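You operate a simulated robot arm through the tools that you are given. There is no shell and no other tool. Be economical: measure what you need, move in short steps, check, and stop when the job is done.

You run a simulated robot arm. Do the job below in one go: nothing can be reset, and whatever is moved stays where it is left.

JOB
Swap the dead finned blue module for the grey one and prove the module lamp.
Fine: the supply stays off during the swap and ends off; blue module in the empty foam nest; module lever shut. Set down upright: finned blue module. Where these are worked on the way, their far stop is far enough and under half their travel is too little: module lever.

It is judged by the outcome, as a careful person would: the job done as asked, and still so three seconds after it is handed in. It fails if anything else is knocked over, pushed out of place, dropped, spilled or broken.

ROBOT AND FRAMES
A 7-joint arm with a two-finger parallel gripper, fixed in place. Base frame: the origin is at the foot of the arm, x ahead of it, y to its left, z up; the work surface is at about z = 0.78. Lengths are in m, angles in degrees, forces in N, time in s.
Its first joint turns from -166.0 to 166.0 degrees. Payload 3.43 kg.
Tool frame: the origin (TCP) lies between the finger pads and is the grasp point; the fingertips stand 0.03 m ahead of it; z points along the fingers, y is the line along which they close. Largest opening 0.094 m; finger width 0.028, thickness 0.01; the body of the gripper, 0.05 by 0.096 m, starts 0.055 m behind the TCP.
Orientation is that of the tool frame in the base frame, as a unit quaternion [w, x, y, z]. With the fingers straight down and closing along the base's y, the tool's x points along the base's -x, its y along +y and its z along -z.

CONTROLS
- The arm moves only by the tool send_rows. Its argument "targets" is a list of rows, each a list of 6 numbers: the shift along the base's x, y, z in m, then the turn, a rotation vector about the base's x, y, z in rad. In form: [[tx, ty, tz, rx, ry, rz], ...]. A call has 1 to 8 rows; each row is the pose to reach, as a shift and turn from the pose commanded when the call began. "jaw" is the closure in counts, from 0 (fully open) to 255 (shut), set as the call begins (left out, the last holds). Rows are played at 5 a second. More than 0.05 m and 8.6 degrees between two rows, or a gripper value outside its range, and nothing of the call is played. Where a pose cannot be reached the arm comes as near as it can. A force on the tool above 90 N (or 10 N above the force at the start of the call, whichever is more), or a blocked arm, ends the call early, and 0.2 s more pass. The fingers move at their own pace (about 0.045 m/s each) and stop on an object; they squeeze with about 43 N. The grip force told is the motor's: it shows also when the fingers shut on nothing. Time passes only in rows, and 0.2 s behind the last, so rows that repeat a pose let the fingers close. It gives the time, the measured TCP pose, the force on the tool (base axes), the opening and the grip force at its end, in the units of the frame above (readings bear some noise), with the torque about the TCP (base axes, N m) and any sound that the robot's microphone picked up.
- Cameras (640 x 400 px; columns grow to the right, rows downward): "scene" is fixed at [0.4011, 0.5007, 1.5456]; the picture's right is [-0.32, -0.95, 0.00], its down [-0.76, 0.26, -0.59] and it looks along [0.56, -0.19, -0.80] (base axes); focal length 338 px, centre (320, 200). "wrist" rides on the gripper at [0.076, 0.014, -0.103] in the tool frame; the picture's right is [-0.18, 0.98, 0.00], its down [-0.75, -0.14, -0.64] and it looks along [-0.63, -0.12, 0.77] (tool axes); focal length 243 px, centre (320, 200). There is no depth. A picture from a camera that has moved, and an enlarged one, comes with that camera's place and axes in the base frame and with its lens.
- grab_frame(camera): a new picture of that camera. It takes no simulated time.
- lift_body(by): slides the trunk up (or, below 0, down) by that many m; the arm rides with it, the base frame stays. It gives what a move gives, with no picture.
- inspect(camera, box): a new picture of the part [left, top, right, bottom] of that camera's present view, enlarged. It takes no simulated time.
- job_done(): hands the job in; it is judged then, once.

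Go step by step. Nothing tells you positions but the pictures and the camera data: compare them with the known pose of the tool, close in by small moves and look again before you grip or let go. The budget is 120 turns and 64 pictures, counting those below and the enlarged ones. Unless the task says otherwise, let go and move clear before handing in, and close with one line.

The tools are called after "Request:" as a command line: name --pt "numbers of a row" for each row, then --argument value for the rest, lists and objects as JSON in quotes. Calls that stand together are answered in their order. send_rows: Moves the arm, as the interface text tells. Its arguments: {"type":"object","properties":{"targets":{"type":"array","items":{"type":"array","items":{"type":"number"}}},"jaw":{"type":"number"}},"required":["targets"]} The other tools are called the same way: lift_body (by) slides the trunk up or down; grab_frame (camera) takes a picture; inspect (camera, box) takes an enlarged picture of a part of a camera's view; job_done () hands the job in.

At the start:

```text
clock: 0.0
tcp_pos: [0.6511, 0.2436, 1.1999]
ee_rot: [0.002, 0.001, 1.0, 0.0]
force: [0.3, -0.6, 0.1]
ft_torque: [0.0, -0.04, -0.02]
finger_gap: 0.0941
finger_force: 0.1
trunk travel left (down, up): [-0.25, 0.24]
```

scene: 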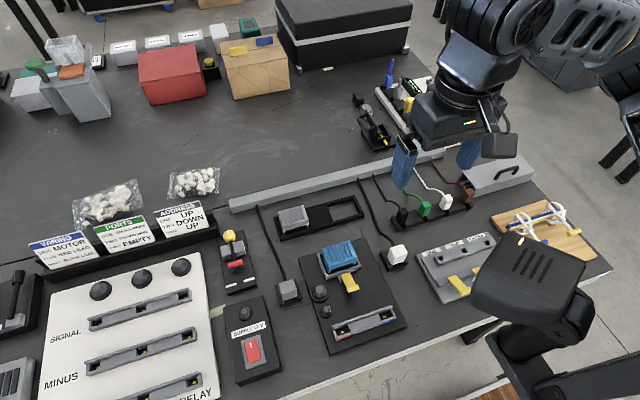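
wrist: 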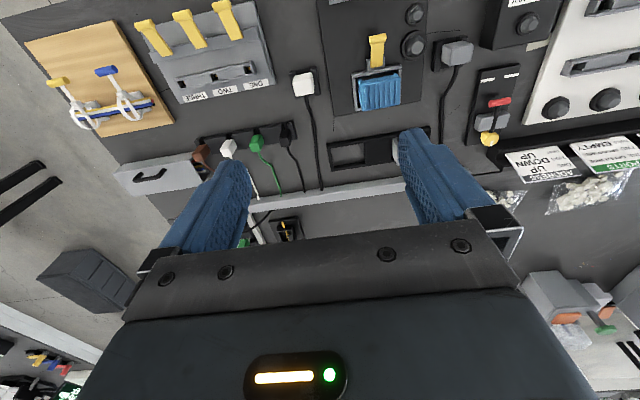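

I see a board with the finned blue module and a yellow lever, a foam tray with the grey module and an empty nest, and a supply box with a red switch. I'll enlarge these areas first.

Request:
inspect --camera "scene" --box '[260, 180, 420, 360]'

Request:
inspect --camera "scene" --box '[190, 220, 310, 390]'

Request:
inspect --camera "wrist" --box '[290, 0, 560, 180]'

```text
2.22 times, centred on (340, 270) of scene
camera zoom: at [0.4011, 0.5007, 1.5456], right [-0.32, -0.95, 0.0], down [-0.76, 0.26, -0.59], along [0.56, -0.19, -0.8], focal length 750 px, centre (276, 44)
```

zoom: 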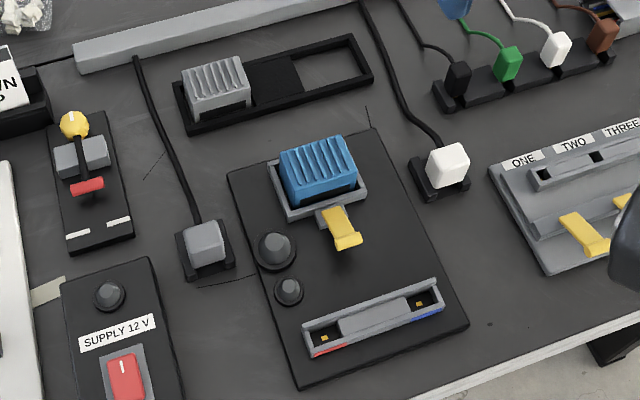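

```text
2.35 times, centred on (250, 305) of scene
camera zoom: at [0.4011, 0.5007, 1.5456], right [-0.32, -0.95, 0.0], down [-0.76, 0.26, -0.59], along [0.56, -0.19, -0.8], focal length 794 px, centre (485, -47)
```

zoom: 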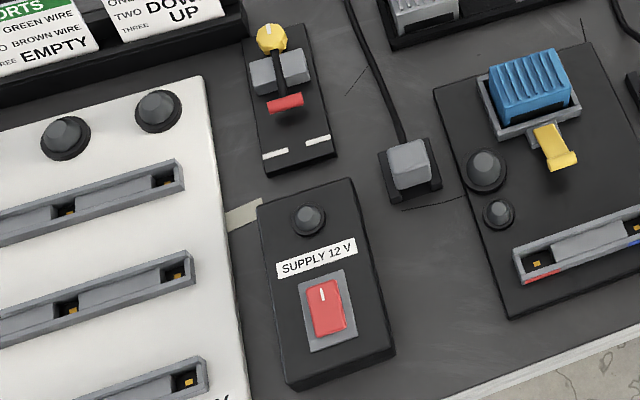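

```text
2.22 times, centred on (425, 90) of wrist
camera zoom: at [0.5764, 0.2584, 1.3036], right [0.19, 0.98, 0.0], down [0.75, -0.14, 0.64], along [0.63, -0.12, -0.77], focal length 539 px, centre (87, 444)
```

zoom: 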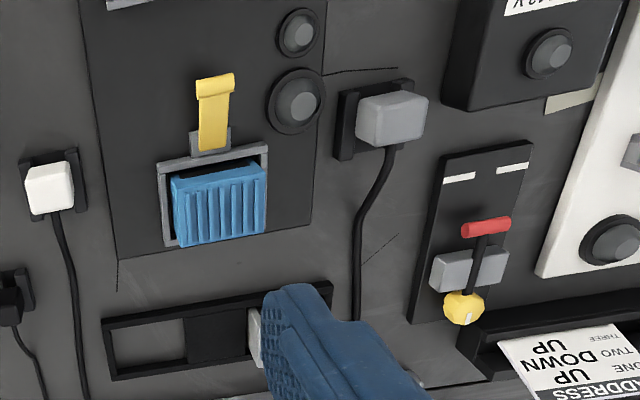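

The blue module is at about (0.726, 0.34), its lever at (0.665, 0.34), the grey module near (0.875, 0.41), the empty nest near (0.88, 0.26), and the supply switch near (0.59, 0.58). I'll lower the wrist for a closer look.

Request:
send_rows --pt "0 0.02 -0.04 0 0 0" --pt "-0.01 0.04 -0.08 0 0 0" --pt "-0.02 0.06 -0.12 0 0 0" --pt "-0.03 0.08 -0.16 0 0 0" --pt "-0.03 0.1 -0.2 0 0 0"

Request:
grab_frame --camera "wrist"

```text
clock: 1.2
tcp_pos: [0.6197, 0.3433, 0.9998]
ee_rot: [0.001, 0.001, 1.0, 0.0]
force: [-0.7, -0.7, -0.2]
ft_torque: [0.02, -0.02, 0.02]
finger_gap: 0.094
finger_force: 0.0
trunk travel left (down, up): [-0.25, 0.24]
```

```text
58 pictures are left
camera wrist: at [0.5454, 0.3576, 1.1031], right [0.19, 0.98, 0.0], down [0.75, -0.14, 0.64], along [0.63, -0.12, -0.77], focal length 243 px, centre (320, 200)
```

wrist: 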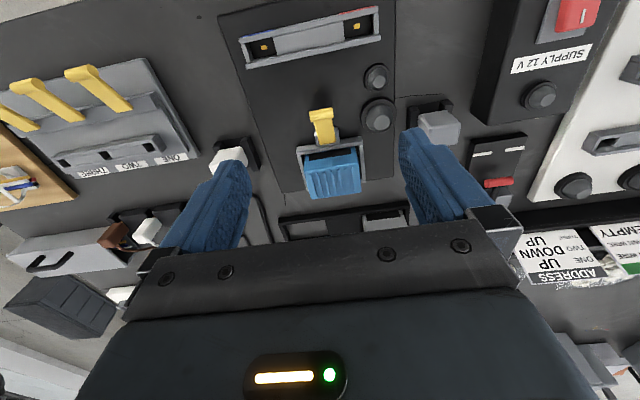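

Request:
inspect --camera "wrist" --box '[260, 80, 420, 210]'

Request:
inspect --camera "scene" --box '[300, 220, 400, 320]'

```text
3.08 times, centred on (340, 145) of wrist
camera zoom: at [0.5454, 0.3576, 1.1031], right [0.19, 0.98, 0.0], down [0.75, -0.14, 0.64], along [0.63, -0.12, -0.77], focal length 746 px, centre (258, 369)
```

zoom: 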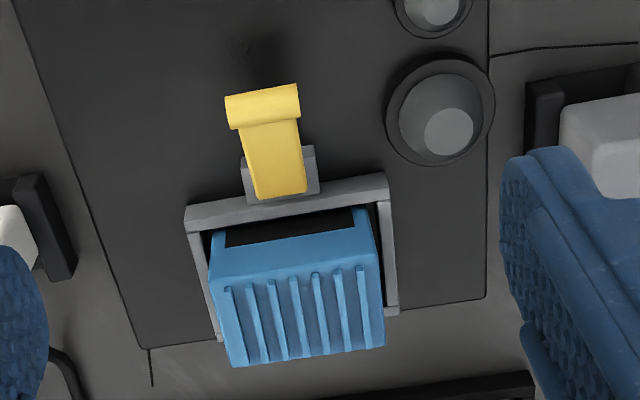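

```text
4.00 times, centred on (350, 270) of scene
camera zoom: at [0.4011, 0.5007, 1.5456], right [-0.32, -0.95, 0.0], down [-0.76, 0.26, -0.59], along [0.56, -0.19, -0.8], focal length 1350 px, centre (200, -80)
```

zoom: 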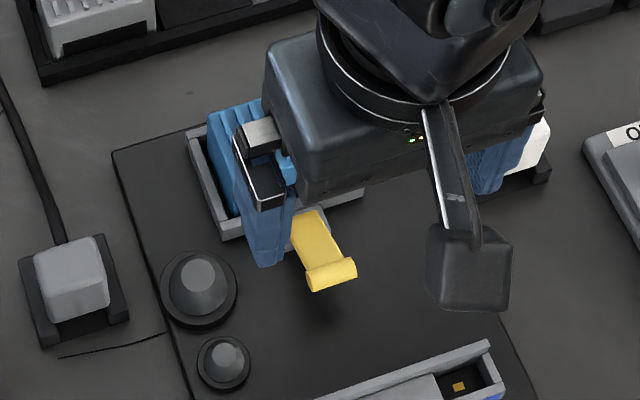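

The lever sits roughly horizontal, towards the robot from the socket. I want a lower, flatter view to judge its angle and the heights.

Request:
send_rows --pt "-0.01 0 -0.025 0 -0.13 0" --pt "-0.02 0 -0.05 0 -0.26 0" --pt "-0.03 0 -0.075 0 -0.39 0" --pt "-0.04 0 -0.1 0 -0.5 0"

Request:
inspect --camera "wrist" --box '[180, 0, 500, 200]'

```text
clock: 2.2
tcp_pos: [0.583, 0.3432, 0.8996]
ee_rot: [0.249, 0.002, 0.968, 0.0]
force: [-0.4, 0.6, 0.1]
ft_torque: [-0.02, 0.0, -0.01]
finger_gap: 0.0939
finger_force: 0.1
trunk travel left (down, up): [-0.25, 0.24]
```

```text
2.00 times, centred on (340, 100) of wrist
camera zoom: at [0.4664, 0.3582, 0.9542], right [0.16, 0.98, 0.09], down [0.35, -0.14, 0.93], along [0.92, -0.12, -0.37], focal length 485 px, centre (280, 400)
```

zoom: 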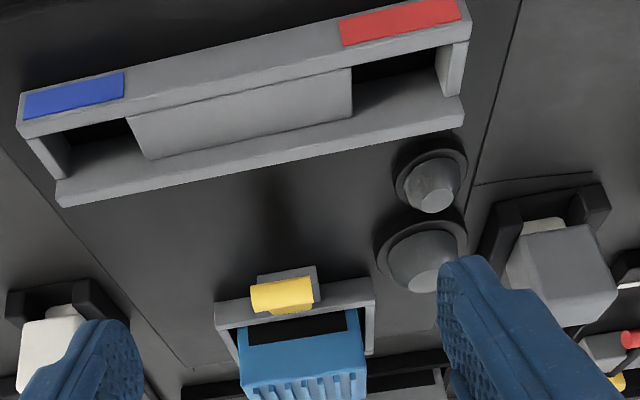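

The lever rises about 35–40° from its hinge near x = 0.69. With the gripper out of the way, I'll check the scene view for the lever and module shape.

Request:
inspect --camera "scene" --box '[310, 230, 380, 310]'

Request:
inspect --camera "wrist" --box '[270, 100, 390, 220]'

```text
5.00 times, centred on (345, 270) of scene
camera zoom: at [0.4011, 0.5007, 1.5456], right [-0.32, -0.95, 0.0], down [-0.76, 0.26, -0.59], along [0.56, -0.19, -0.8], focal length 1688 px, centre (195, -150)
```

zoom: 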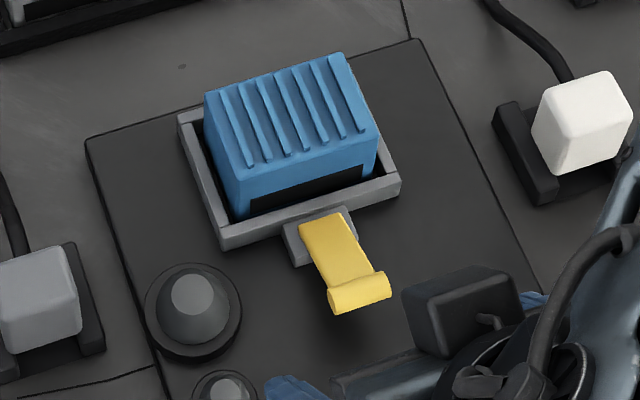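

```text
3.33 times, centred on (330, 160) of wrist
camera zoom: at [0.4664, 0.3582, 0.9542], right [0.16, 0.98, 0.09], down [0.35, -0.14, 0.93], along [0.92, -0.12, -0.37], focal length 809 px, centre (287, 333)
```

zoom: 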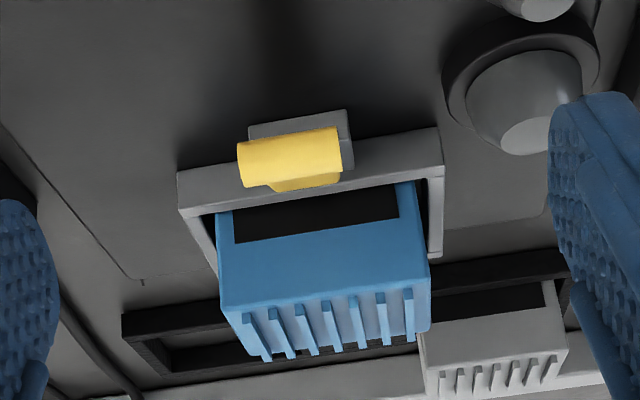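

The module top is at z ≈ 0.841, centred at (0.738, 0.339) and about 70 mm wide in y. The frame top is at 0.809 and the lever tip at (0.648, 0.340, 0.830). I'll go vertical above the lever tip with the jaws half open.

Request:
send_rows --pt "0.01 0 0.02 0 0.13 0" --pt "0.03 -0.002 0.03 0 0.26 0" --pt "0.05 -0.0036 0.04 0 0.39 0" --pt "0.068 -0.0036 0.03 0 0.502 0" --pt "0.068 -0.0036 0.0 0 0.502 0" --jaw 115

Request:
grab_frame --camera "wrist"

Request:
inspect --camera "scene" --box '[300, 220, 400, 320]'

```text
clock: 3.4
tcp_pos: [0.6498, 0.3389, 0.9019]
ee_rot: [-0.001, 0.001, 1.0, 0.0]
force: [0.2, 0.1, 0.4]
ft_torque: [-0.03, 0.01, -0.01]
finger_gap: 0.0516
finger_force: 0.0
trunk travel left (down, up): [-0.25, 0.24]
```

```text
52 pictures are left
camera wrist: at [0.5747, 0.3545, 1.0044], right [0.19, 0.98, 0.0], down [0.75, -0.14, 0.64], along [0.63, -0.12, -0.77], focal length 243 px, centre (320, 200)
```

wrist: 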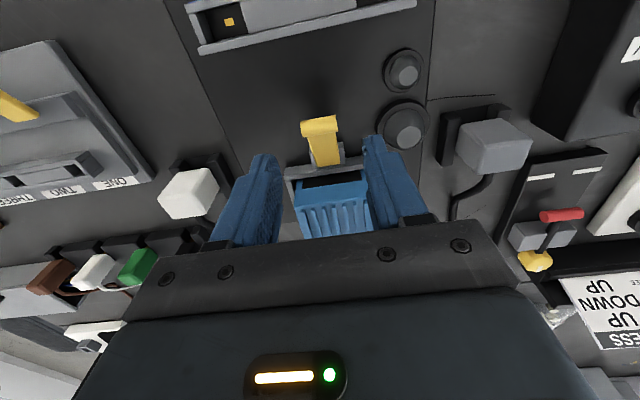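

```text
4.00 times, centred on (350, 270) of scene
camera zoom: at [0.4011, 0.5007, 1.5456], right [-0.32, -0.95, 0.0], down [-0.76, 0.26, -0.59], along [0.56, -0.19, -0.8], focal length 1350 px, centre (200, -80)
```

zoom: 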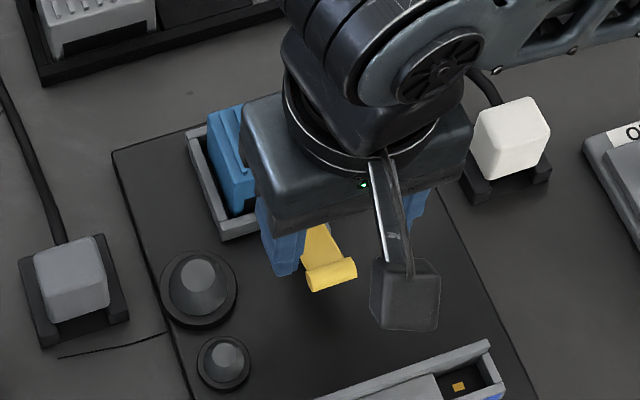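

The lever lies between the fingers. I'll descend and close on it.

Request:
send_rows --pt "-0.001 0.0 -0.03 0 0 0" --pt "-0.001 0.0 -0.057 0 0 0"

Request:
send_rows --pt "0 0 0 0 0 0" --pt "0 0 0 0 0 0" --pt "0 0 0 0 0 0" --jaw 255

Request:
grab_frame --camera "wrist"

```text
clock: 4.0
tcp_pos: [0.6493, 0.3405, 0.8451]
ee_rot: [0.0, 0.001, 1.0, -0.001]
force: [0.5, -0.2, 0.5]
ft_torque: [0.0, 0.01, -0.01]
finger_gap: 0.0515
finger_force: 0.1
trunk travel left (down, up): [-0.25, 0.24]
```

```text
clock: 4.8
tcp_pos: [0.6486, 0.3398, 0.8449]
ee_rot: [-0.001, 0.001, 1.0, -0.001]
force: [-0.4, -7.7, -3.0]
ft_torque: [-0.09, 0.12, 0.05]
finger_gap: 0.0259
finger_force: 40.4
trunk travel left (down, up): [-0.25, 0.24]
```

```text
50 pictures are left
camera wrist: at [0.5736, 0.3551, 0.9475], right [0.19, 0.98, 0.0], down [0.75, -0.14, 0.64], along [0.63, -0.12, -0.77], focal length 243 px, centre (320, 200)
```

wrist: 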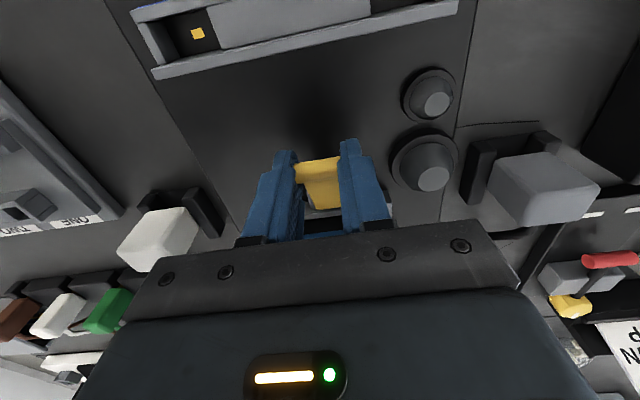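

The lever is gripped. I'll try a small upward arc about the hinge and watch the force.

Request:
send_rows --pt "0.003 0 0.0036 0 0 0" --pt "0.006 0 0.0072 0 0 0"

Request:
inspect --camera "wrist" --box '[240, 100, 400, 220]'

```text
clock: 5.4
tcp_pos: [0.6528, 0.3394, 0.851]
ee_rot: [-0.002, -0.001, 1.0, -0.002]
force: [-17.8, -13.3, -15.0]
ft_torque: [-0.12, 1.2, 0.0]
finger_gap: 0.0258
finger_force: 44.8
trunk travel left (down, up): [-0.25, 0.24]
```

```text
3.33 times, centred on (320, 160) of wrist
camera zoom: at [0.5781, 0.355, 0.9544], right [0.18, 0.98, 0.0], down [0.76, -0.14, 0.64], along [0.63, -0.12, -0.77], focal length 809 px, centre (320, 333)
```

zoom: 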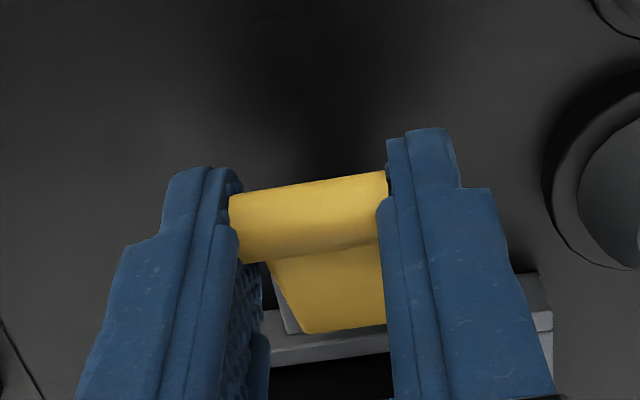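

It resists at about 23 N and the lever slipped in the grip, so that may be a stop. I'll go back and try the downward direction.

Request:
send_rows --pt "-0.003 0 -0.0036 0 0 0" --pt "-0.006 0 -0.0072 0 0 0" --pt "-0.0085 0 -0.011 0 0 0" --pt "-0.0105 0 -0.015 0 0 0"

Request:
inspect --camera "wrist" --box '[240, 100, 400, 220]'

```text
clock: 6.4
tcp_pos: [0.6454, 0.3397, 0.8365]
ee_rot: [0.001, 0.001, 1.0, 0.001]
force: [20.5, 2.2, 33.9]
ft_torque: [-0.07, -0.3, 0.14]
finger_gap: 0.0259
finger_force: 45.0
trunk travel left (down, up): [-0.25, 0.24]
```

```text
3.33 times, centred on (320, 160) of wrist
camera zoom: at [0.5706, 0.355, 0.9402], right [0.19, 0.98, 0.0], down [0.75, -0.15, 0.64], along [0.63, -0.12, -0.77], focal length 809 px, centre (320, 333)
```

zoom: 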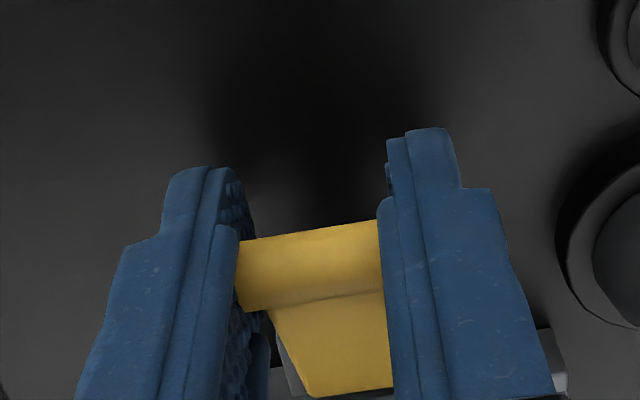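

Comparing the handle positions, down is a hard stop (the lever stayed at about 34°), while going up moved it to about 41°. So it opens upward against friction, and I'll follow the arc up.

Request:
send_rows --pt "0.003 0 0.003 0 0 0" --pt "0.006 0 0.0075 0 0 0" --pt "0.01 0 0.011 0 0 0" --pt "0.014 0 0.015 0 0 0" --pt "0.018 0 0.018 0 0 0" --pt "0.022 0 0.02 0 0 0"

Request:
inspect --camera "wrist" --box '[240, 100, 400, 220]'

```text
clock: 7.8
tcp_pos: [0.6653, 0.3397, 0.8574]
ee_rot: [0.0, -0.001, 1.0, 0.001]
force: [-29.9, -7.1, 6.4]
ft_torque: [-0.2, 1.18, -0.04]
finger_gap: 0.0259
finger_force: 45.2
trunk travel left (down, up): [-0.25, 0.24]
```

```text
3.33 times, centred on (320, 160) of wrist
camera zoom: at [0.5898, 0.3547, 0.9604], right [0.18, 0.98, 0.0], down [0.76, -0.14, 0.64], along [0.63, -0.12, -0.77], focal length 809 px, centre (320, 333)
```

zoom: 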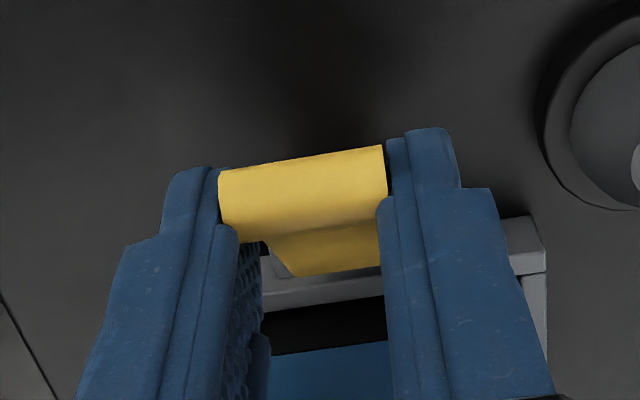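

The lever is now at about 51°, but the handle is slipping towards the pad edge. I'll let go, see if it holds, and then push it from the front with closed fingers.

Request:
send_rows --pt "0 0 0 0 0 0" --pt "0 0 0 0 0 0" --pt "-0.02 0 0.02 0 0 0" --pt "-0.045 0 0.035 0 0 0" --jaw 115

Request:
inspect --camera "scene" --box '[310, 230, 380, 310]'

Request:
grab_frame --camera "wrist"

```text
clock: 8.8
tcp_pos: [0.6218, 0.3389, 0.8897]
ee_rot: [0.0, 0.001, 1.0, 0.0]
force: [0.8, -0.1, 0.5]
ft_torque: [0.02, -0.04, -0.01]
finger_gap: 0.0515
finger_force: 0.1
trunk travel left (down, up): [-0.25, 0.24]
```

```text
5.00 times, centred on (345, 270) of scene
camera zoom: at [0.4011, 0.5007, 1.5456], right [-0.32, -0.95, 0.0], down [-0.76, 0.26, -0.59], along [0.56, -0.19, -0.8], focal length 1688 px, centre (195, -150)
```

zoom: 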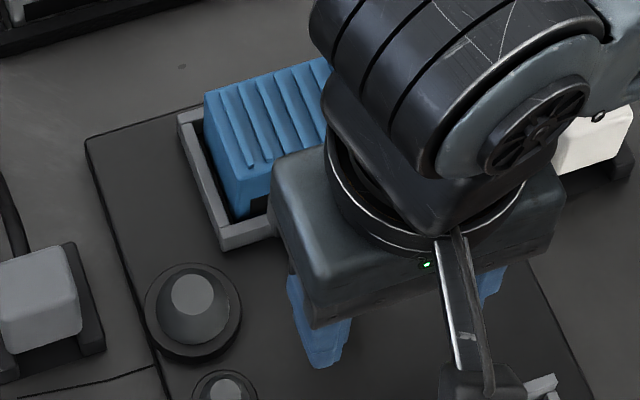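

```text
45 pictures are left
camera wrist: at [0.5465, 0.355, 0.9937], right [0.19, 0.98, 0.0], down [0.75, -0.14, 0.64], along [0.63, -0.12, -0.77], focal length 243 px, centre (320, 200)
```

wrist: 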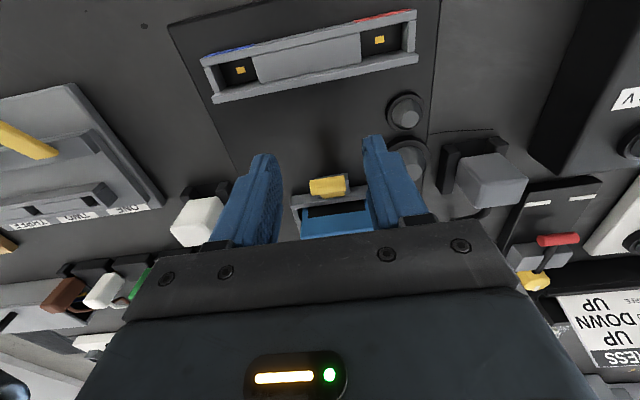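

The lever holds at about 51°. Next I'll close the fingers, lower them in front of the handle and push in +x.

Request:
send_rows --pt "-0.006 0.001 0 0 0 0" --pt "-0.006 0.001 -0.02 0 0 0" --pt "-0.006 0.001 -0.04 0 0 0" --pt "0.005 0.001 -0.04 0 0 0" --pt "0.015 0.001 -0.038 0 0 0" --pt "0.022 0.001 -0.036 0 0 0" --pt "0.029 0.001 -0.034 0 0 0" --pt "0.036 0.001 -0.034 0 0 0" --jaw 255

Request:
inspect --camera "wrist" --box '[240, 100, 400, 220]'

```text
clock: 10.8
tcp_pos: [0.6563, 0.3409, 0.8574]
ee_rot: [0.001, -0.002, 1.0, 0.004]
force: [-0.8, 0.5, -1.5]
ft_torque: [-0.02, -0.07, 0.01]
finger_gap: 0.0
finger_force: 32.7
trunk travel left (down, up): [-0.25, 0.24]
stopped in row 8: the force on the tool passed its limit at 92 N (the readings are from after the stop); the commanded pose is now the measured one
```

```text
3.33 times, centred on (320, 160) of wrist
camera zoom: at [0.5811, 0.3555, 0.9611], right [0.18, 0.98, 0.01], down [0.75, -0.14, 0.64], along [0.63, -0.11, -0.77], focal length 809 px, centre (320, 333)
```

zoom: 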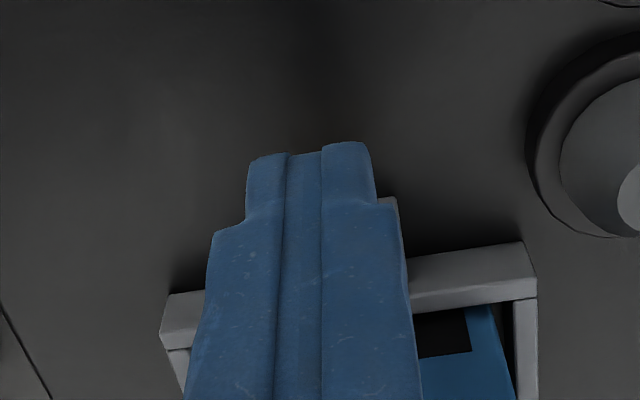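

It hit 92 N with the lever near 75°, which is likely the open stop. I'll back off and look.

Request:
send_rows --pt "-0.025 0 0.0 0 0 0" --pt "-0.05 0 0.02 0 0 0" --pt "-0.08 0 0.05 0 0 0"

Request:
inspect --camera "wrist" --box '[240, 100, 400, 220]'

Request:
inspect --camera "scene" --box '[310, 230, 380, 310]'

```text
clock: 11.6
tcp_pos: [0.5772, 0.3412, 0.9102]
ee_rot: [0.001, 0.0, 1.0, 0.004]
force: [-0.4, 0.1, -0.6]
ft_torque: [-0.01, 0.0, -0.02]
finger_gap: 0.0002
finger_force: 32.7
trunk travel left (down, up): [-0.25, 0.24]
```

```text
3.33 times, centred on (320, 160) of wrist
camera zoom: at [0.501, 0.3554, 1.0129], right [0.18, 0.98, 0.01], down [0.75, -0.14, 0.64], along [0.63, -0.11, -0.77], focal length 809 px, centre (320, 333)
```

zoom: 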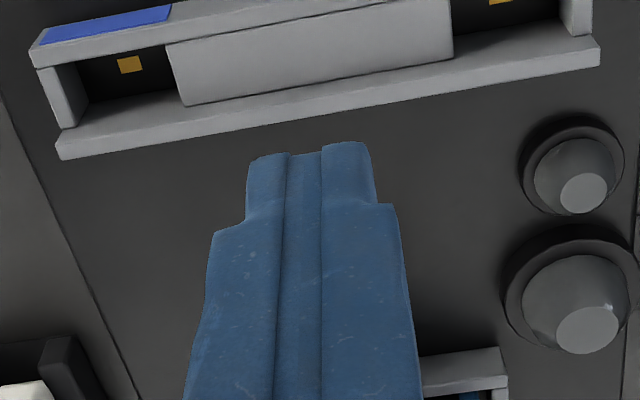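

```text
5.00 times, centred on (345, 270) of scene
camera zoom: at [0.4011, 0.5007, 1.5456], right [-0.32, -0.95, 0.0], down [-0.76, 0.26, -0.59], along [0.56, -0.19, -0.8], focal length 1688 px, centre (195, -150)
```

zoom: 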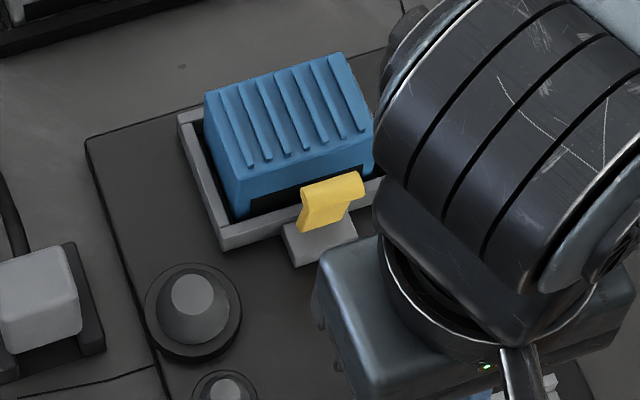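

The lever now stands about vertical, so it's open. I'll move above the blue module with the jaws open and check alignment.

Request:
send_rows --pt "0.02 0 0.04 0 0 0" --pt "0.06 -0.001 0.05 0 0 0" --pt "0.1 -0.001 0.05 0 0 0" --pt "0.14 -0.002 0.04 0 0 0" --pt "0.161 -0.002 0.01 0 0 -0.008" --jaw 0

Request:
grab_frame --camera "wrist"

Request:
inspect --camera "wrist" --box '[240, 60, 400, 180]'

```text
clock: 12.8
tcp_pos: [0.7373, 0.3386, 0.9207]
ee_rot: [0.002, 0.001, 1.0, 0.003]
force: [0.4, 0.6, 0.5]
ft_torque: [0.01, -0.02, -0.02]
finger_gap: 0.094
finger_force: 0.0
trunk travel left (down, up): [-0.25, 0.24]
```

```text
41 pictures are left
camera wrist: at [0.6617, 0.3536, 1.024], right [0.19, 0.98, 0.01], down [0.75, -0.15, 0.64], along [0.63, -0.11, -0.77], focal length 243 px, centre (320, 200)
```

wrist: 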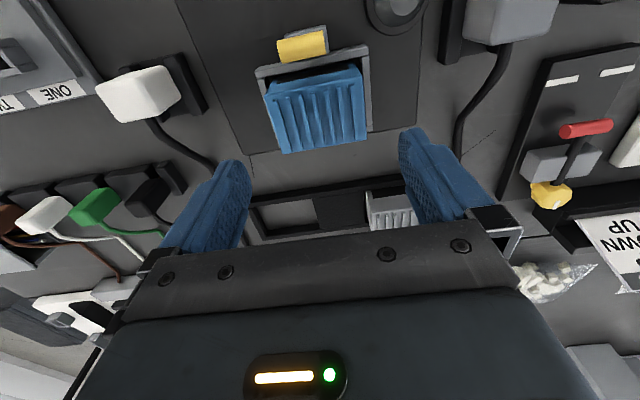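

```text
3.33 times, centred on (320, 120) of wrist
camera zoom: at [0.6617, 0.3536, 1.024], right [0.19, 0.98, 0.01], down [0.75, -0.15, 0.64], along [0.63, -0.11, -0.77], focal length 809 px, centre (320, 467)
```

zoom: 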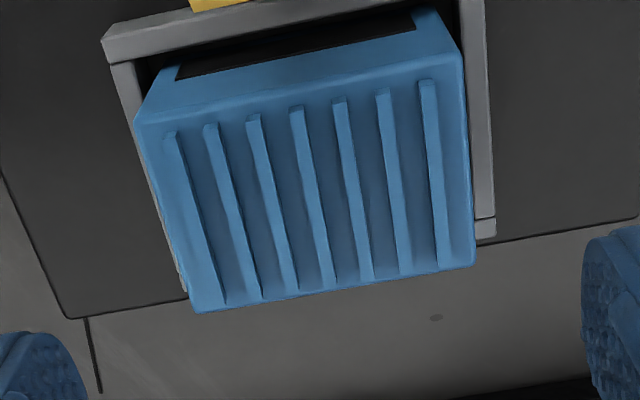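

The module is square to the axes, centred at (0.732, 0.3415). I'll descend around it to z ≈ 0.847 and grip.

Request:
send_rows --pt "-0.0053 0.003 -0.03 0 0 0" --pt "-0.0053 0.003 -0.055 0 0 0" --pt "-0.0053 0.003 -0.074 0 0 0"

Request:
send_rows --pt "0 0 0 0 0 0" --pt "0 0 0 0 0 0" --pt "0 0 0 0 0 0" --jaw 255

Request:
grab_frame --camera "wrist"

```text
clock: 13.6
tcp_pos: [0.7323, 0.3429, 0.8459]
ee_rot: [0.002, 0.001, 1.0, 0.004]
force: [-0.1, 0.5, 0.4]
ft_torque: [0.05, 0.04, 0.02]
finger_gap: 0.094
finger_force: 0.1
trunk travel left (down, up): [-0.25, 0.24]
```

```text
clock: 14.4
tcp_pos: [0.7325, 0.3426, 0.8458]
ee_rot: [0.001, 0.002, 1.0, 0.003]
force: [0.5, 0.5, 0.3]
ft_torque: [0.03, 0.0, -0.01]
finger_gap: 0.074
finger_force: 42.8
trunk travel left (down, up): [-0.25, 0.24]
```

```text
39 pictures are left
camera wrist: at [0.6569, 0.3568, 0.949], right [0.19, 0.98, 0.01], down [0.75, -0.15, 0.64], along [0.63, -0.12, -0.77], focal length 243 px, centre (320, 200)
```

wrist: 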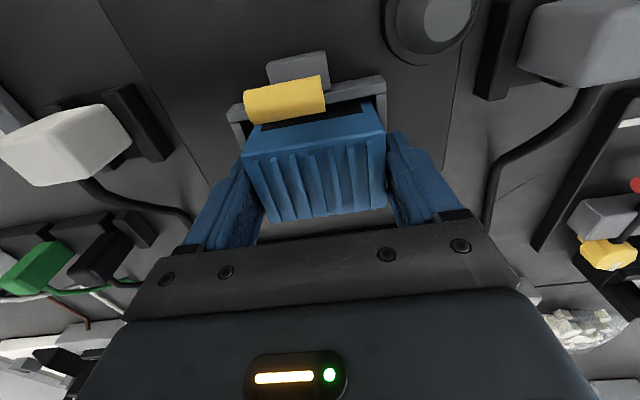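

The module is gripped with a 74 mm gap. I'll lift gently and watch the force.

Request:
send_rows --pt "0 0 0.005 0 0 0" --pt "0 0 0.012 0 0 0" --pt "0 0 0.022 0 0 0"

Request:
grab_frame --camera "wrist"

```text
clock: 15.2
tcp_pos: [0.7329, 0.3422, 0.8678]
ee_rot: [0.002, 0.002, 1.0, 0.003]
force: [0.5, -0.3, -1.2]
ft_torque: [0.01, 0.02, 0.0]
finger_gap: 0.0741
finger_force: 42.9
trunk travel left (down, up): [-0.25, 0.24]
```

```text
38 pictures are left
camera wrist: at [0.657, 0.3571, 0.971], right [0.19, 0.98, 0.01], down [0.75, -0.15, 0.64], along [0.63, -0.12, -0.77], focal length 243 px, centre (320, 200)
```

wrist: 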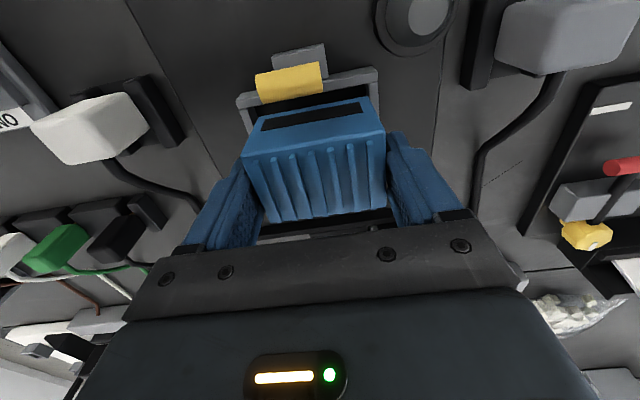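

It came free easily. I'll lift it high and move to the side so the wrist camera can see the empty nest clear of the fingers.

Request:
send_rows --pt "0 0 0.04 0 0 0" --pt "0 0 0.085 0 0 0" --pt "0.015 -0.045 0.085 0 0 0" --pt "0.03 -0.09 0.085 0 0 0" --pt "0.045 -0.135 0.085 0 0 0" --pt "0.06 -0.18 0.085 0 0 0" --pt "0.068 -0.222 0.085 0 0 0"

Request:
grab_frame --camera "wrist"

Request:
inspect --camera "scene" --box '[260, 180, 400, 320]'

```text
clock: 16.8
tcp_pos: [0.7999, 0.1216, 0.9528]
ee_rot: [0.002, 0.001, 1.0, 0.003]
force: [0.2, 0.7, -2.2]
ft_torque: [-0.02, -0.06, -0.01]
finger_gap: 0.0741
finger_force: 43.3
trunk travel left (down, up): [-0.25, 0.24]
```

```text
37 pictures are left
camera wrist: at [0.7251, 0.1349, 1.0563], right [0.19, 0.98, 0.01], down [0.75, -0.15, 0.64], along [0.63, -0.11, -0.77], focal length 243 px, centre (320, 200)
```

wrist: 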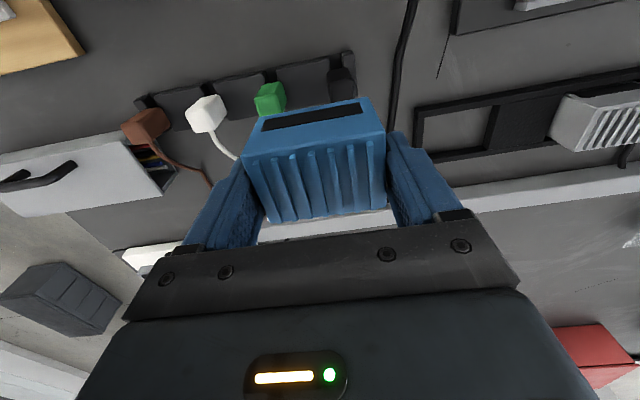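

```text
2.86 times, centred on (330, 250) of scene
camera zoom: at [0.4011, 0.5007, 1.5456], right [-0.32, -0.95, 0.0], down [-0.76, 0.26, -0.59], along [0.56, -0.19, -0.8], focal length 965 px, centre (291, 57)
```

zoom: 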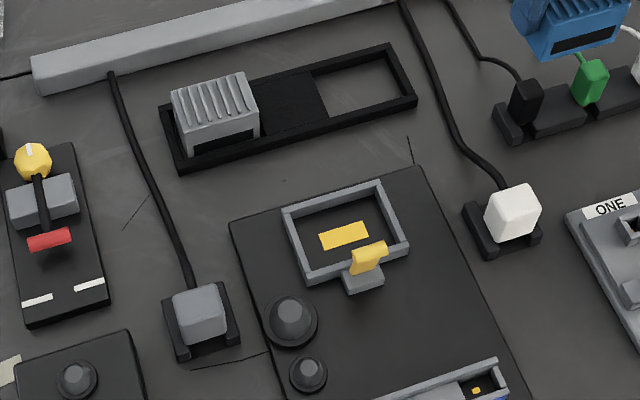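

Request:
inspect --camera "wrist" --box '[390, 60, 640, 200]'

```text
2.56 times, centred on (515, 130) of wrist
camera zoom: at [0.7251, 0.1349, 1.0563], right [0.19, 0.98, 0.01], down [0.75, -0.15, 0.64], along [0.63, -0.11, -0.77], focal length 621 px, centre (-179, 379)
```

zoom: 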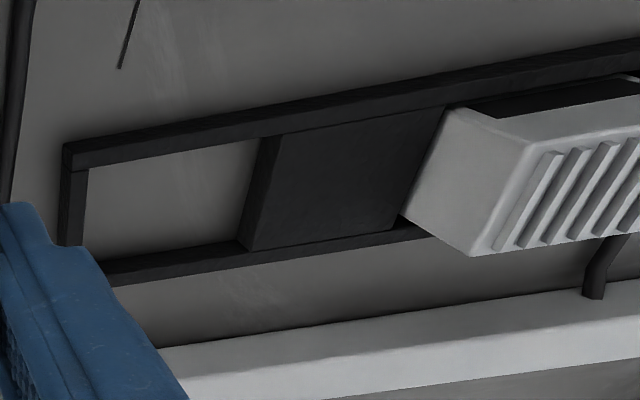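

The nest interior centre is about (0.876, 0.270) from both cameras. I'll carry the module over it and descend part way.

Request:
send_rows --pt "0.02 0.04 0 0 0 0" --pt "0.04 0.08 0 0 0 0" --pt "0.06 0.12 0 0 0 0" --pt "0.076 0.1484 0 0 0 -0.006" --pt "0.076 0.1484 -0.04 0 0 -0.006" --pt "0.076 0.1484 -0.07 0 0 -0.006"

Request:
grab_frame --camera "wrist"

Request:
inspect --camera "scene" --box '[260, 180, 380, 280]'

```text
clock: 18.2
tcp_pos: [0.8775, 0.2699, 0.8816]
ee_rot: [0.002, 0.006, 1.0, 0.003]
force: [0.4, -0.7, -1.2]
ft_torque: [0.01, 0.0, -0.02]
finger_gap: 0.0737
finger_force: 43.0
trunk travel left (down, up): [-0.25, 0.24]
```

```text
34 pictures are left
camera wrist: at [0.8018, 0.2834, 0.9856], right [0.19, 0.98, 0.01], down [0.75, -0.15, 0.64], along [0.63, -0.12, -0.77], focal length 243 px, centre (320, 200)
```

wrist: 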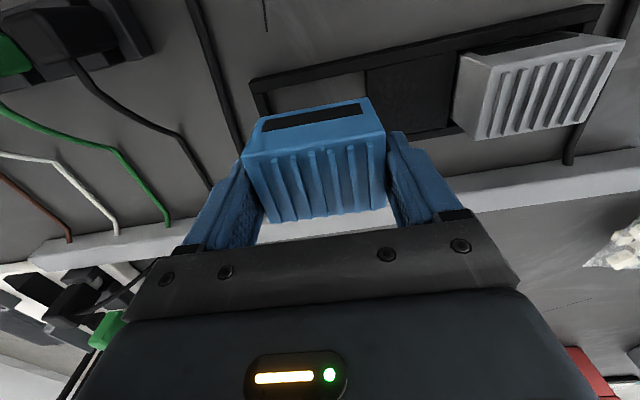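

```text
4.00 times, centred on (320, 230) of scene
camera zoom: at [0.4011, 0.5007, 1.5456], right [-0.32, -0.95, 0.0], down [-0.76, 0.26, -0.59], along [0.56, -0.19, -0.8], focal length 1350 px, centre (320, 80)
```

zoom: 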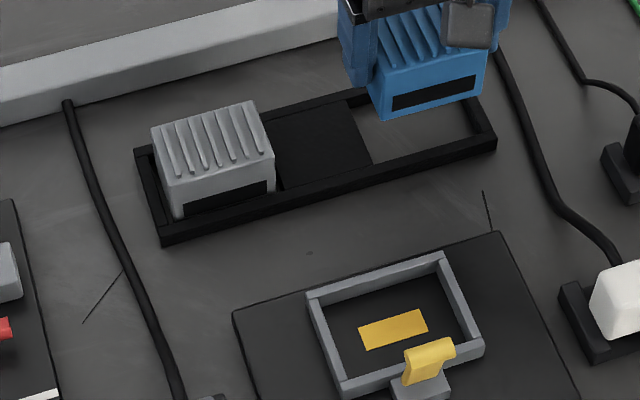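

The module is aligned over the nest, with a slight +1.5 mm y trim to make. I'll lower it until it touches.

Request:
send_rows --pt "-0.001 0.002 -0.015 0 0 0" --pt "-0.001 0.002 -0.028 0 0 0" --pt "-0.001 0.002 -0.036 0 0 0" --pt "-0.001 0.002 -0.04 0 0 0"

Request:
grab_frame --camera "wrist"

```text
clock: 19.2
tcp_pos: [0.8748, 0.2719, 0.8437]
ee_rot: [0.002, 0.005, 1.0, 0.004]
force: [0.4, -0.3, -2.1]
ft_torque: [0.03, 0.02, 0.0]
finger_gap: 0.074
finger_force: 42.8
trunk travel left (down, up): [-0.25, 0.24]
```

```text
32 pictures are left
camera wrist: at [0.7999, 0.2858, 0.9462], right [0.19, 0.98, 0.01], down [0.75, -0.15, 0.64], along [0.63, -0.12, -0.77], focal length 243 px, centre (320, 200)
```

wrist: 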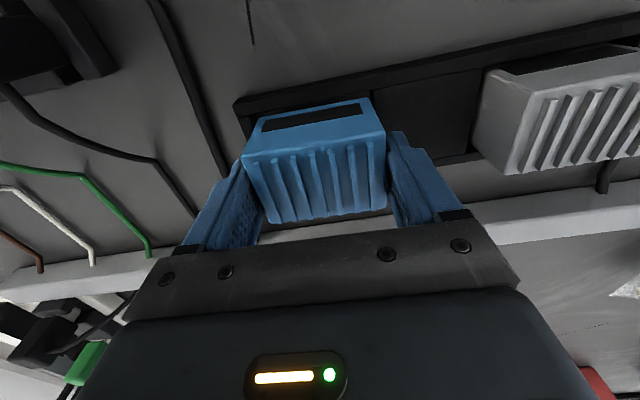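

Request:
send_rows --pt "0 0 -0.003 0 0 0" --pt "0 0 -0.005 0 0 0" --pt "0 0 -0.007 0 0 0" --pt "0 0 -0.009 0 0 0"

Request:
inspect --camera "scene" --box '[280, 180, 380, 250]'

```text
clock: 20.2
tcp_pos: [0.8761, 0.2714, 0.8341]
ee_rot: [0.002, 0.005, 1.0, 0.004]
force: [-0.6, 0.1, -2.4]
ft_torque: [0.02, 0.01, -0.04]
finger_gap: 0.0737
finger_force: 43.0
trunk travel left (down, up): [-0.25, 0.24]
```

```text
5.71 times, centred on (330, 215) of scene
camera zoom: at [0.4011, 0.5007, 1.5456], right [-0.32, -0.95, 0.0], down [-0.76, 0.26, -0.59], along [0.56, -0.19, -0.8], focal length 1929 px, centre (263, 114)
```

zoom: 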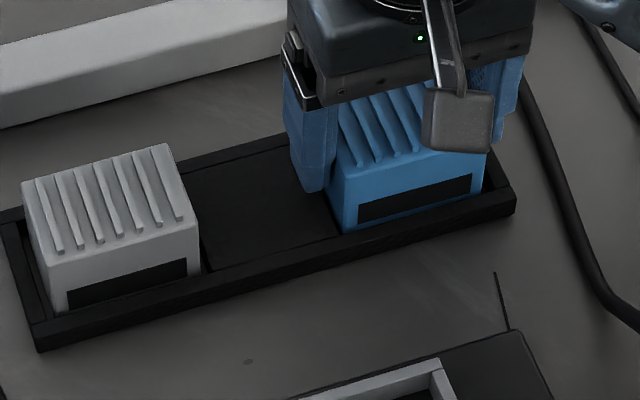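

Request:
send_rows --pt "0 0 -0.002 0 0 0" --pt "0 0 -0.004 0 0 0" --pt "0 0 -0.006 0 0 0"

```text
clock: 21.0
tcp_pos: [0.8763, 0.2705, 0.8291]
ee_rot: [0.002, 0.005, 1.0, 0.005]
force: [-1.5, -1.2, 14.9]
ft_torque: [-0.68, 0.53, -0.01]
finger_gap: 0.0741
finger_force: 42.8
trunk travel left (down, up): [-0.25, 0.24]
```

Contact is at TCP z ≈ 0.829. That puts the blue top at about 0.824, matching the grey module seated in its own nest. I'll relax 1 mm and open.

Request:
send_rows --pt "0 0 0.0005 0 0 0" --pt "0 0 0.0005 0 0 0" --pt "0 0 0.0005 0 0 0" --jaw 14

Request:
grab_frame --camera "wrist"

Request:
inspect --camera "scene" --box '[280, 180, 380, 250]'

```text
clock: 21.8
tcp_pos: [0.8746, 0.2709, 0.8284]
ee_rot: [0.002, 0.005, 1.0, 0.004]
force: [0.0, 0.5, 0.0]
ft_torque: [0.02, -0.02, -0.02]
finger_gap: 0.0889
finger_force: 0.0
trunk travel left (down, up): [-0.25, 0.24]
```

```text
30 pictures are left
camera wrist: at [0.7996, 0.2858, 0.9312], right [0.19, 0.98, 0.01], down [0.75, -0.15, 0.64], along [0.63, -0.12, -0.77], focal length 243 px, centre (320, 200)
```

wrist: 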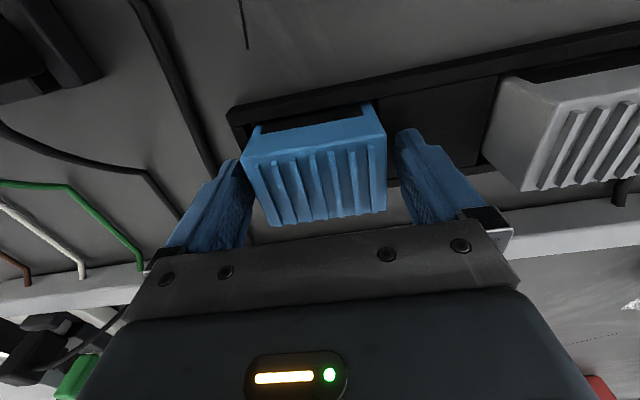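

```text
5.71 times, centred on (330, 215) of scene
camera zoom: at [0.4011, 0.5007, 1.5456], right [-0.32, -0.95, 0.0], down [-0.76, 0.26, -0.59], along [0.56, -0.19, -0.8], focal length 1929 px, centre (263, 114)
```

zoom: 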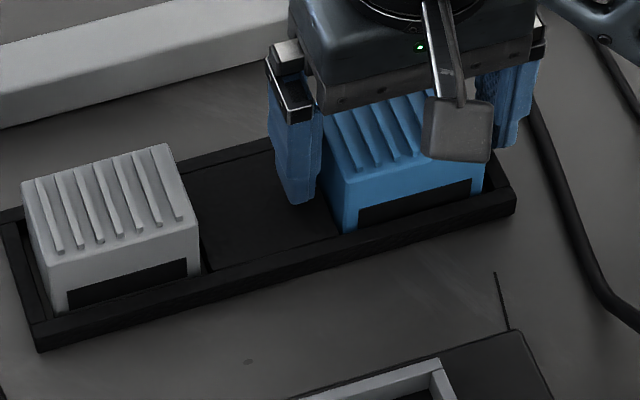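

The blue module sits in the nest. I'll rise straight up and go over to the grey module.

Request:
send_rows --pt "0 0 0.03 0 0 0" --pt "0 0 0.07 0 0 0" --pt "0 0.02 0.1 0 0 0" --pt "0 0.06 0.1 0 0 0" --pt "0 0.1 0.1 0 0 0" --pt "0 0.141 0.09 0 -0.008 0" --jaw 0

Request:
grab_frame --camera "wrist"

Request:
inspect --camera "wrist" --box '[190, 50, 400, 170]'

```text
clock: 23.2
tcp_pos: [0.8761, 0.4122, 0.9193]
ee_rot: [0.006, 0.006, 1.0, 0.005]
force: [0.8, -1.1, -0.4]
ft_torque: [0.07, -0.01, 0.0]
finger_gap: 0.094
finger_force: 0.0
trunk travel left (down, up): [-0.25, 0.24]
```

```text
28 pictures are left
camera wrist: at [0.7997, 0.4274, 1.0211], right [0.2, 0.98, 0.01], down [0.74, -0.16, 0.65], along [0.64, -0.12, -0.76], focal length 243 px, centre (320, 200)
```

wrist: 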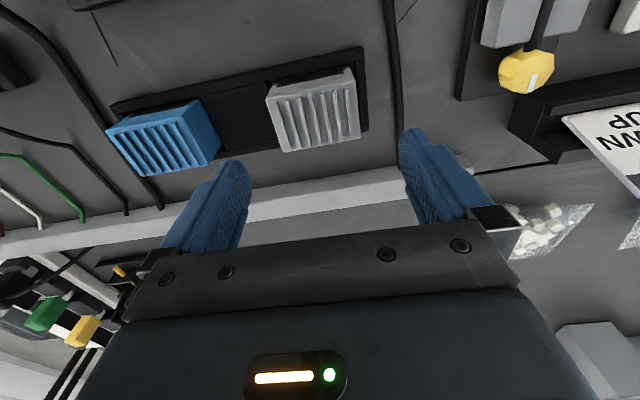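

```text
3.05 times, centred on (295, 110) of wrist
camera zoom: at [0.7997, 0.4274, 1.0211], right [0.2, 0.98, 0.01], down [0.74, -0.16, 0.65], along [0.64, -0.12, -0.76], focal length 739 px, centre (396, 474)
```

zoom: 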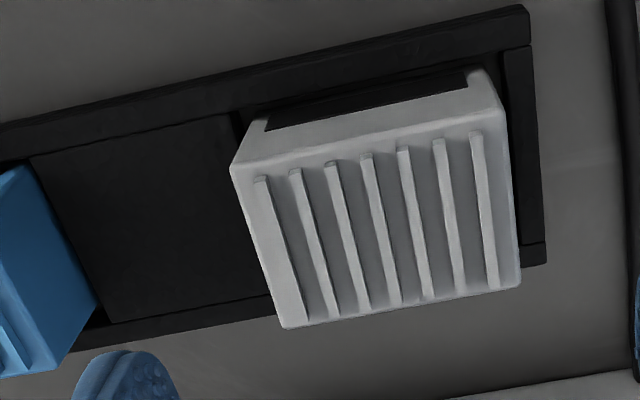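

The grey module's top is at z ≈ 0.825, centred at (0.878, 0.4115). I'll trim a small tilt error, descend and grip.

Request:
send_rows --pt "0.002 -0.0007 -0.03 -0.01 0.012 0.012" --pt "0.002 -0.0007 -0.06 -0.01 0.012 0.012" --pt "0.002 -0.0007 -0.08 -0.01 0.012 0.012" --pt "0.002 -0.0007 -0.0888 -0.01 0.012 0.012"

Request:
grab_frame --camera "wrist"

```text
clock: 24.2
tcp_pos: [0.8763, 0.411, 0.8299]
ee_rot: [0.0, -0.001, 1.0, -0.001]
force: [-0.4, -0.1, 0.0]
ft_torque: [-0.01, 0.01, 0.01]
finger_gap: 0.094
finger_force: 0.0
trunk travel left (down, up): [-0.25, 0.24]
```

```text
26 pictures are left
camera wrist: at [0.8015, 0.4265, 0.9327], right [0.18, 0.98, 0.0], down [0.75, -0.14, 0.64], along [0.63, -0.12, -0.77], focal length 243 px, centre (320, 200)
```

wrist: 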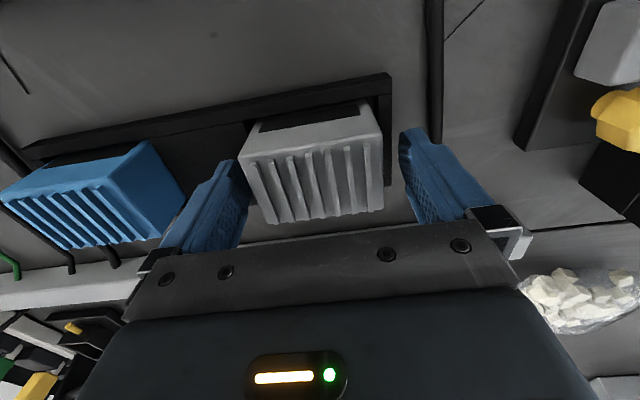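

Request:
send_rows --pt "0 0 0 0 0 0" --pt "0 0 0 0 0 0" --pt "0 0 0 0 0 0" --jaw 255

Request:
send_rows --pt "0 0 0.01 0 0 0" --pt "0 0 0.04 0 0 0" --pt "0 0 0.08 0 0 0" --pt "0 0 0.12 0 0 0"

Request:
grab_frame --camera "wrist"

Request:
inspect --camera "scene" --box '[260, 180, 400, 320]'

```text
clock: 25.0
tcp_pos: [0.8765, 0.4106, 0.8302]
ee_rot: [0.0, 0.0, 1.0, -0.001]
force: [1.2, -0.6, 0.4]
ft_torque: [-0.04, -0.04, 0.01]
finger_gap: 0.0741
finger_force: 42.9
trunk travel left (down, up): [-0.25, 0.24]
```

```text
clock: 26.0
tcp_pos: [0.8757, 0.4115, 0.9494]
ee_rot: [-0.001, 0.0, 1.0, -0.001]
force: [-0.5, -0.1, -2.1]
ft_torque: [0.0, 0.02, 0.0]
finger_gap: 0.0739
finger_force: 42.9
trunk travel left (down, up): [-0.25, 0.24]
```

```text
25 pictures are left
camera wrist: at [0.8014, 0.4265, 1.0521], right [0.18, 0.98, 0.0], down [0.75, -0.14, 0.64], along [0.63, -0.12, -0.77], focal length 243 px, centre (320, 200)
```

wrist: 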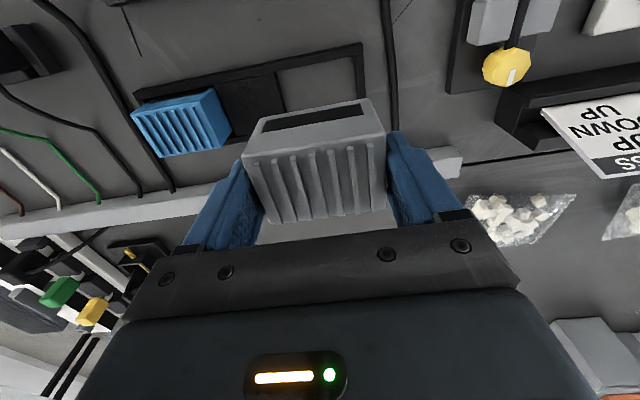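

```text
2.86 times, centred on (330, 250) of scene
camera zoom: at [0.4011, 0.5007, 1.5456], right [-0.32, -0.95, 0.0], down [-0.76, 0.26, -0.59], along [0.56, -0.19, -0.8], focal length 965 px, centre (291, 57)
```

zoom: 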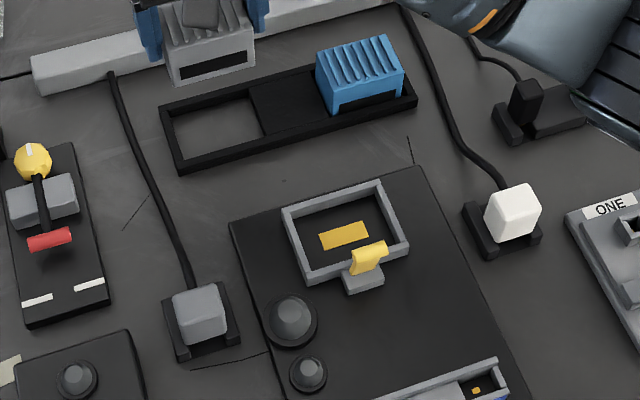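

The grey module is held exactly as the blue one was, and the blue one stands upright in its nest. I'll carry the grey to the socket pose (0.7325, 0.3426).

Request:
send_rows --pt "-0.04 -0.02 0 0 0 0" --pt "-0.08 -0.04 0 0 0 0" --pt "-0.12 -0.06 0 0 0 0" --pt "-0.1434 -0.069 0 0 0 0" --pt "-0.1434 -0.069 -0.04 0 0 0" --pt "-0.1434 -0.069 -0.07 0 0 0"

Request:
grab_frame --camera "wrist"

Request:
inspect --camera "scene" --box '[310, 230, 380, 310]'

```text
clock: 27.4
tcp_pos: [0.733, 0.342, 0.8776]
ee_rot: [0.0, -0.001, 1.0, 0.0]
force: [-0.4, -0.9, -2.2]
ft_torque: [-0.01, 0.01, 0.02]
finger_gap: 0.074
finger_force: 42.6
trunk travel left (down, up): [-0.25, 0.24]
```

```text
23 pictures are left
camera wrist: at [0.6583, 0.3574, 0.9821], right [0.18, 0.98, 0.0], down [0.75, -0.14, 0.64], along [0.63, -0.12, -0.77], focal length 243 px, centre (320, 200)
```

wrist: 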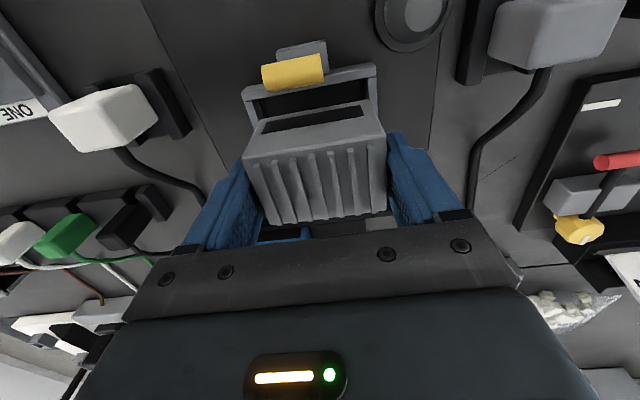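

```text
5.00 times, centred on (345, 270) of scene
camera zoom: at [0.4011, 0.5007, 1.5456], right [-0.32, -0.95, 0.0], down [-0.76, 0.26, -0.59], along [0.56, -0.19, -0.8], focal length 1688 px, centre (195, -150)
```

zoom: 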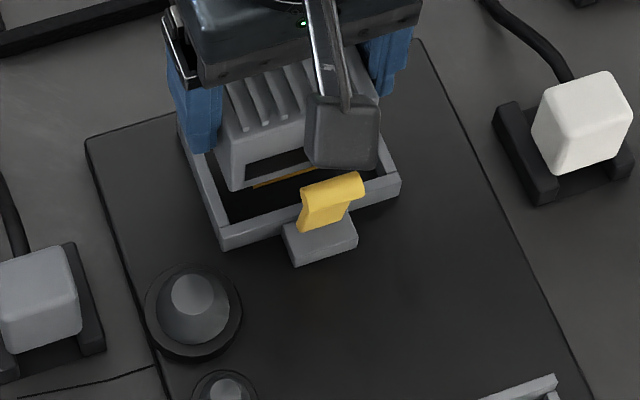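

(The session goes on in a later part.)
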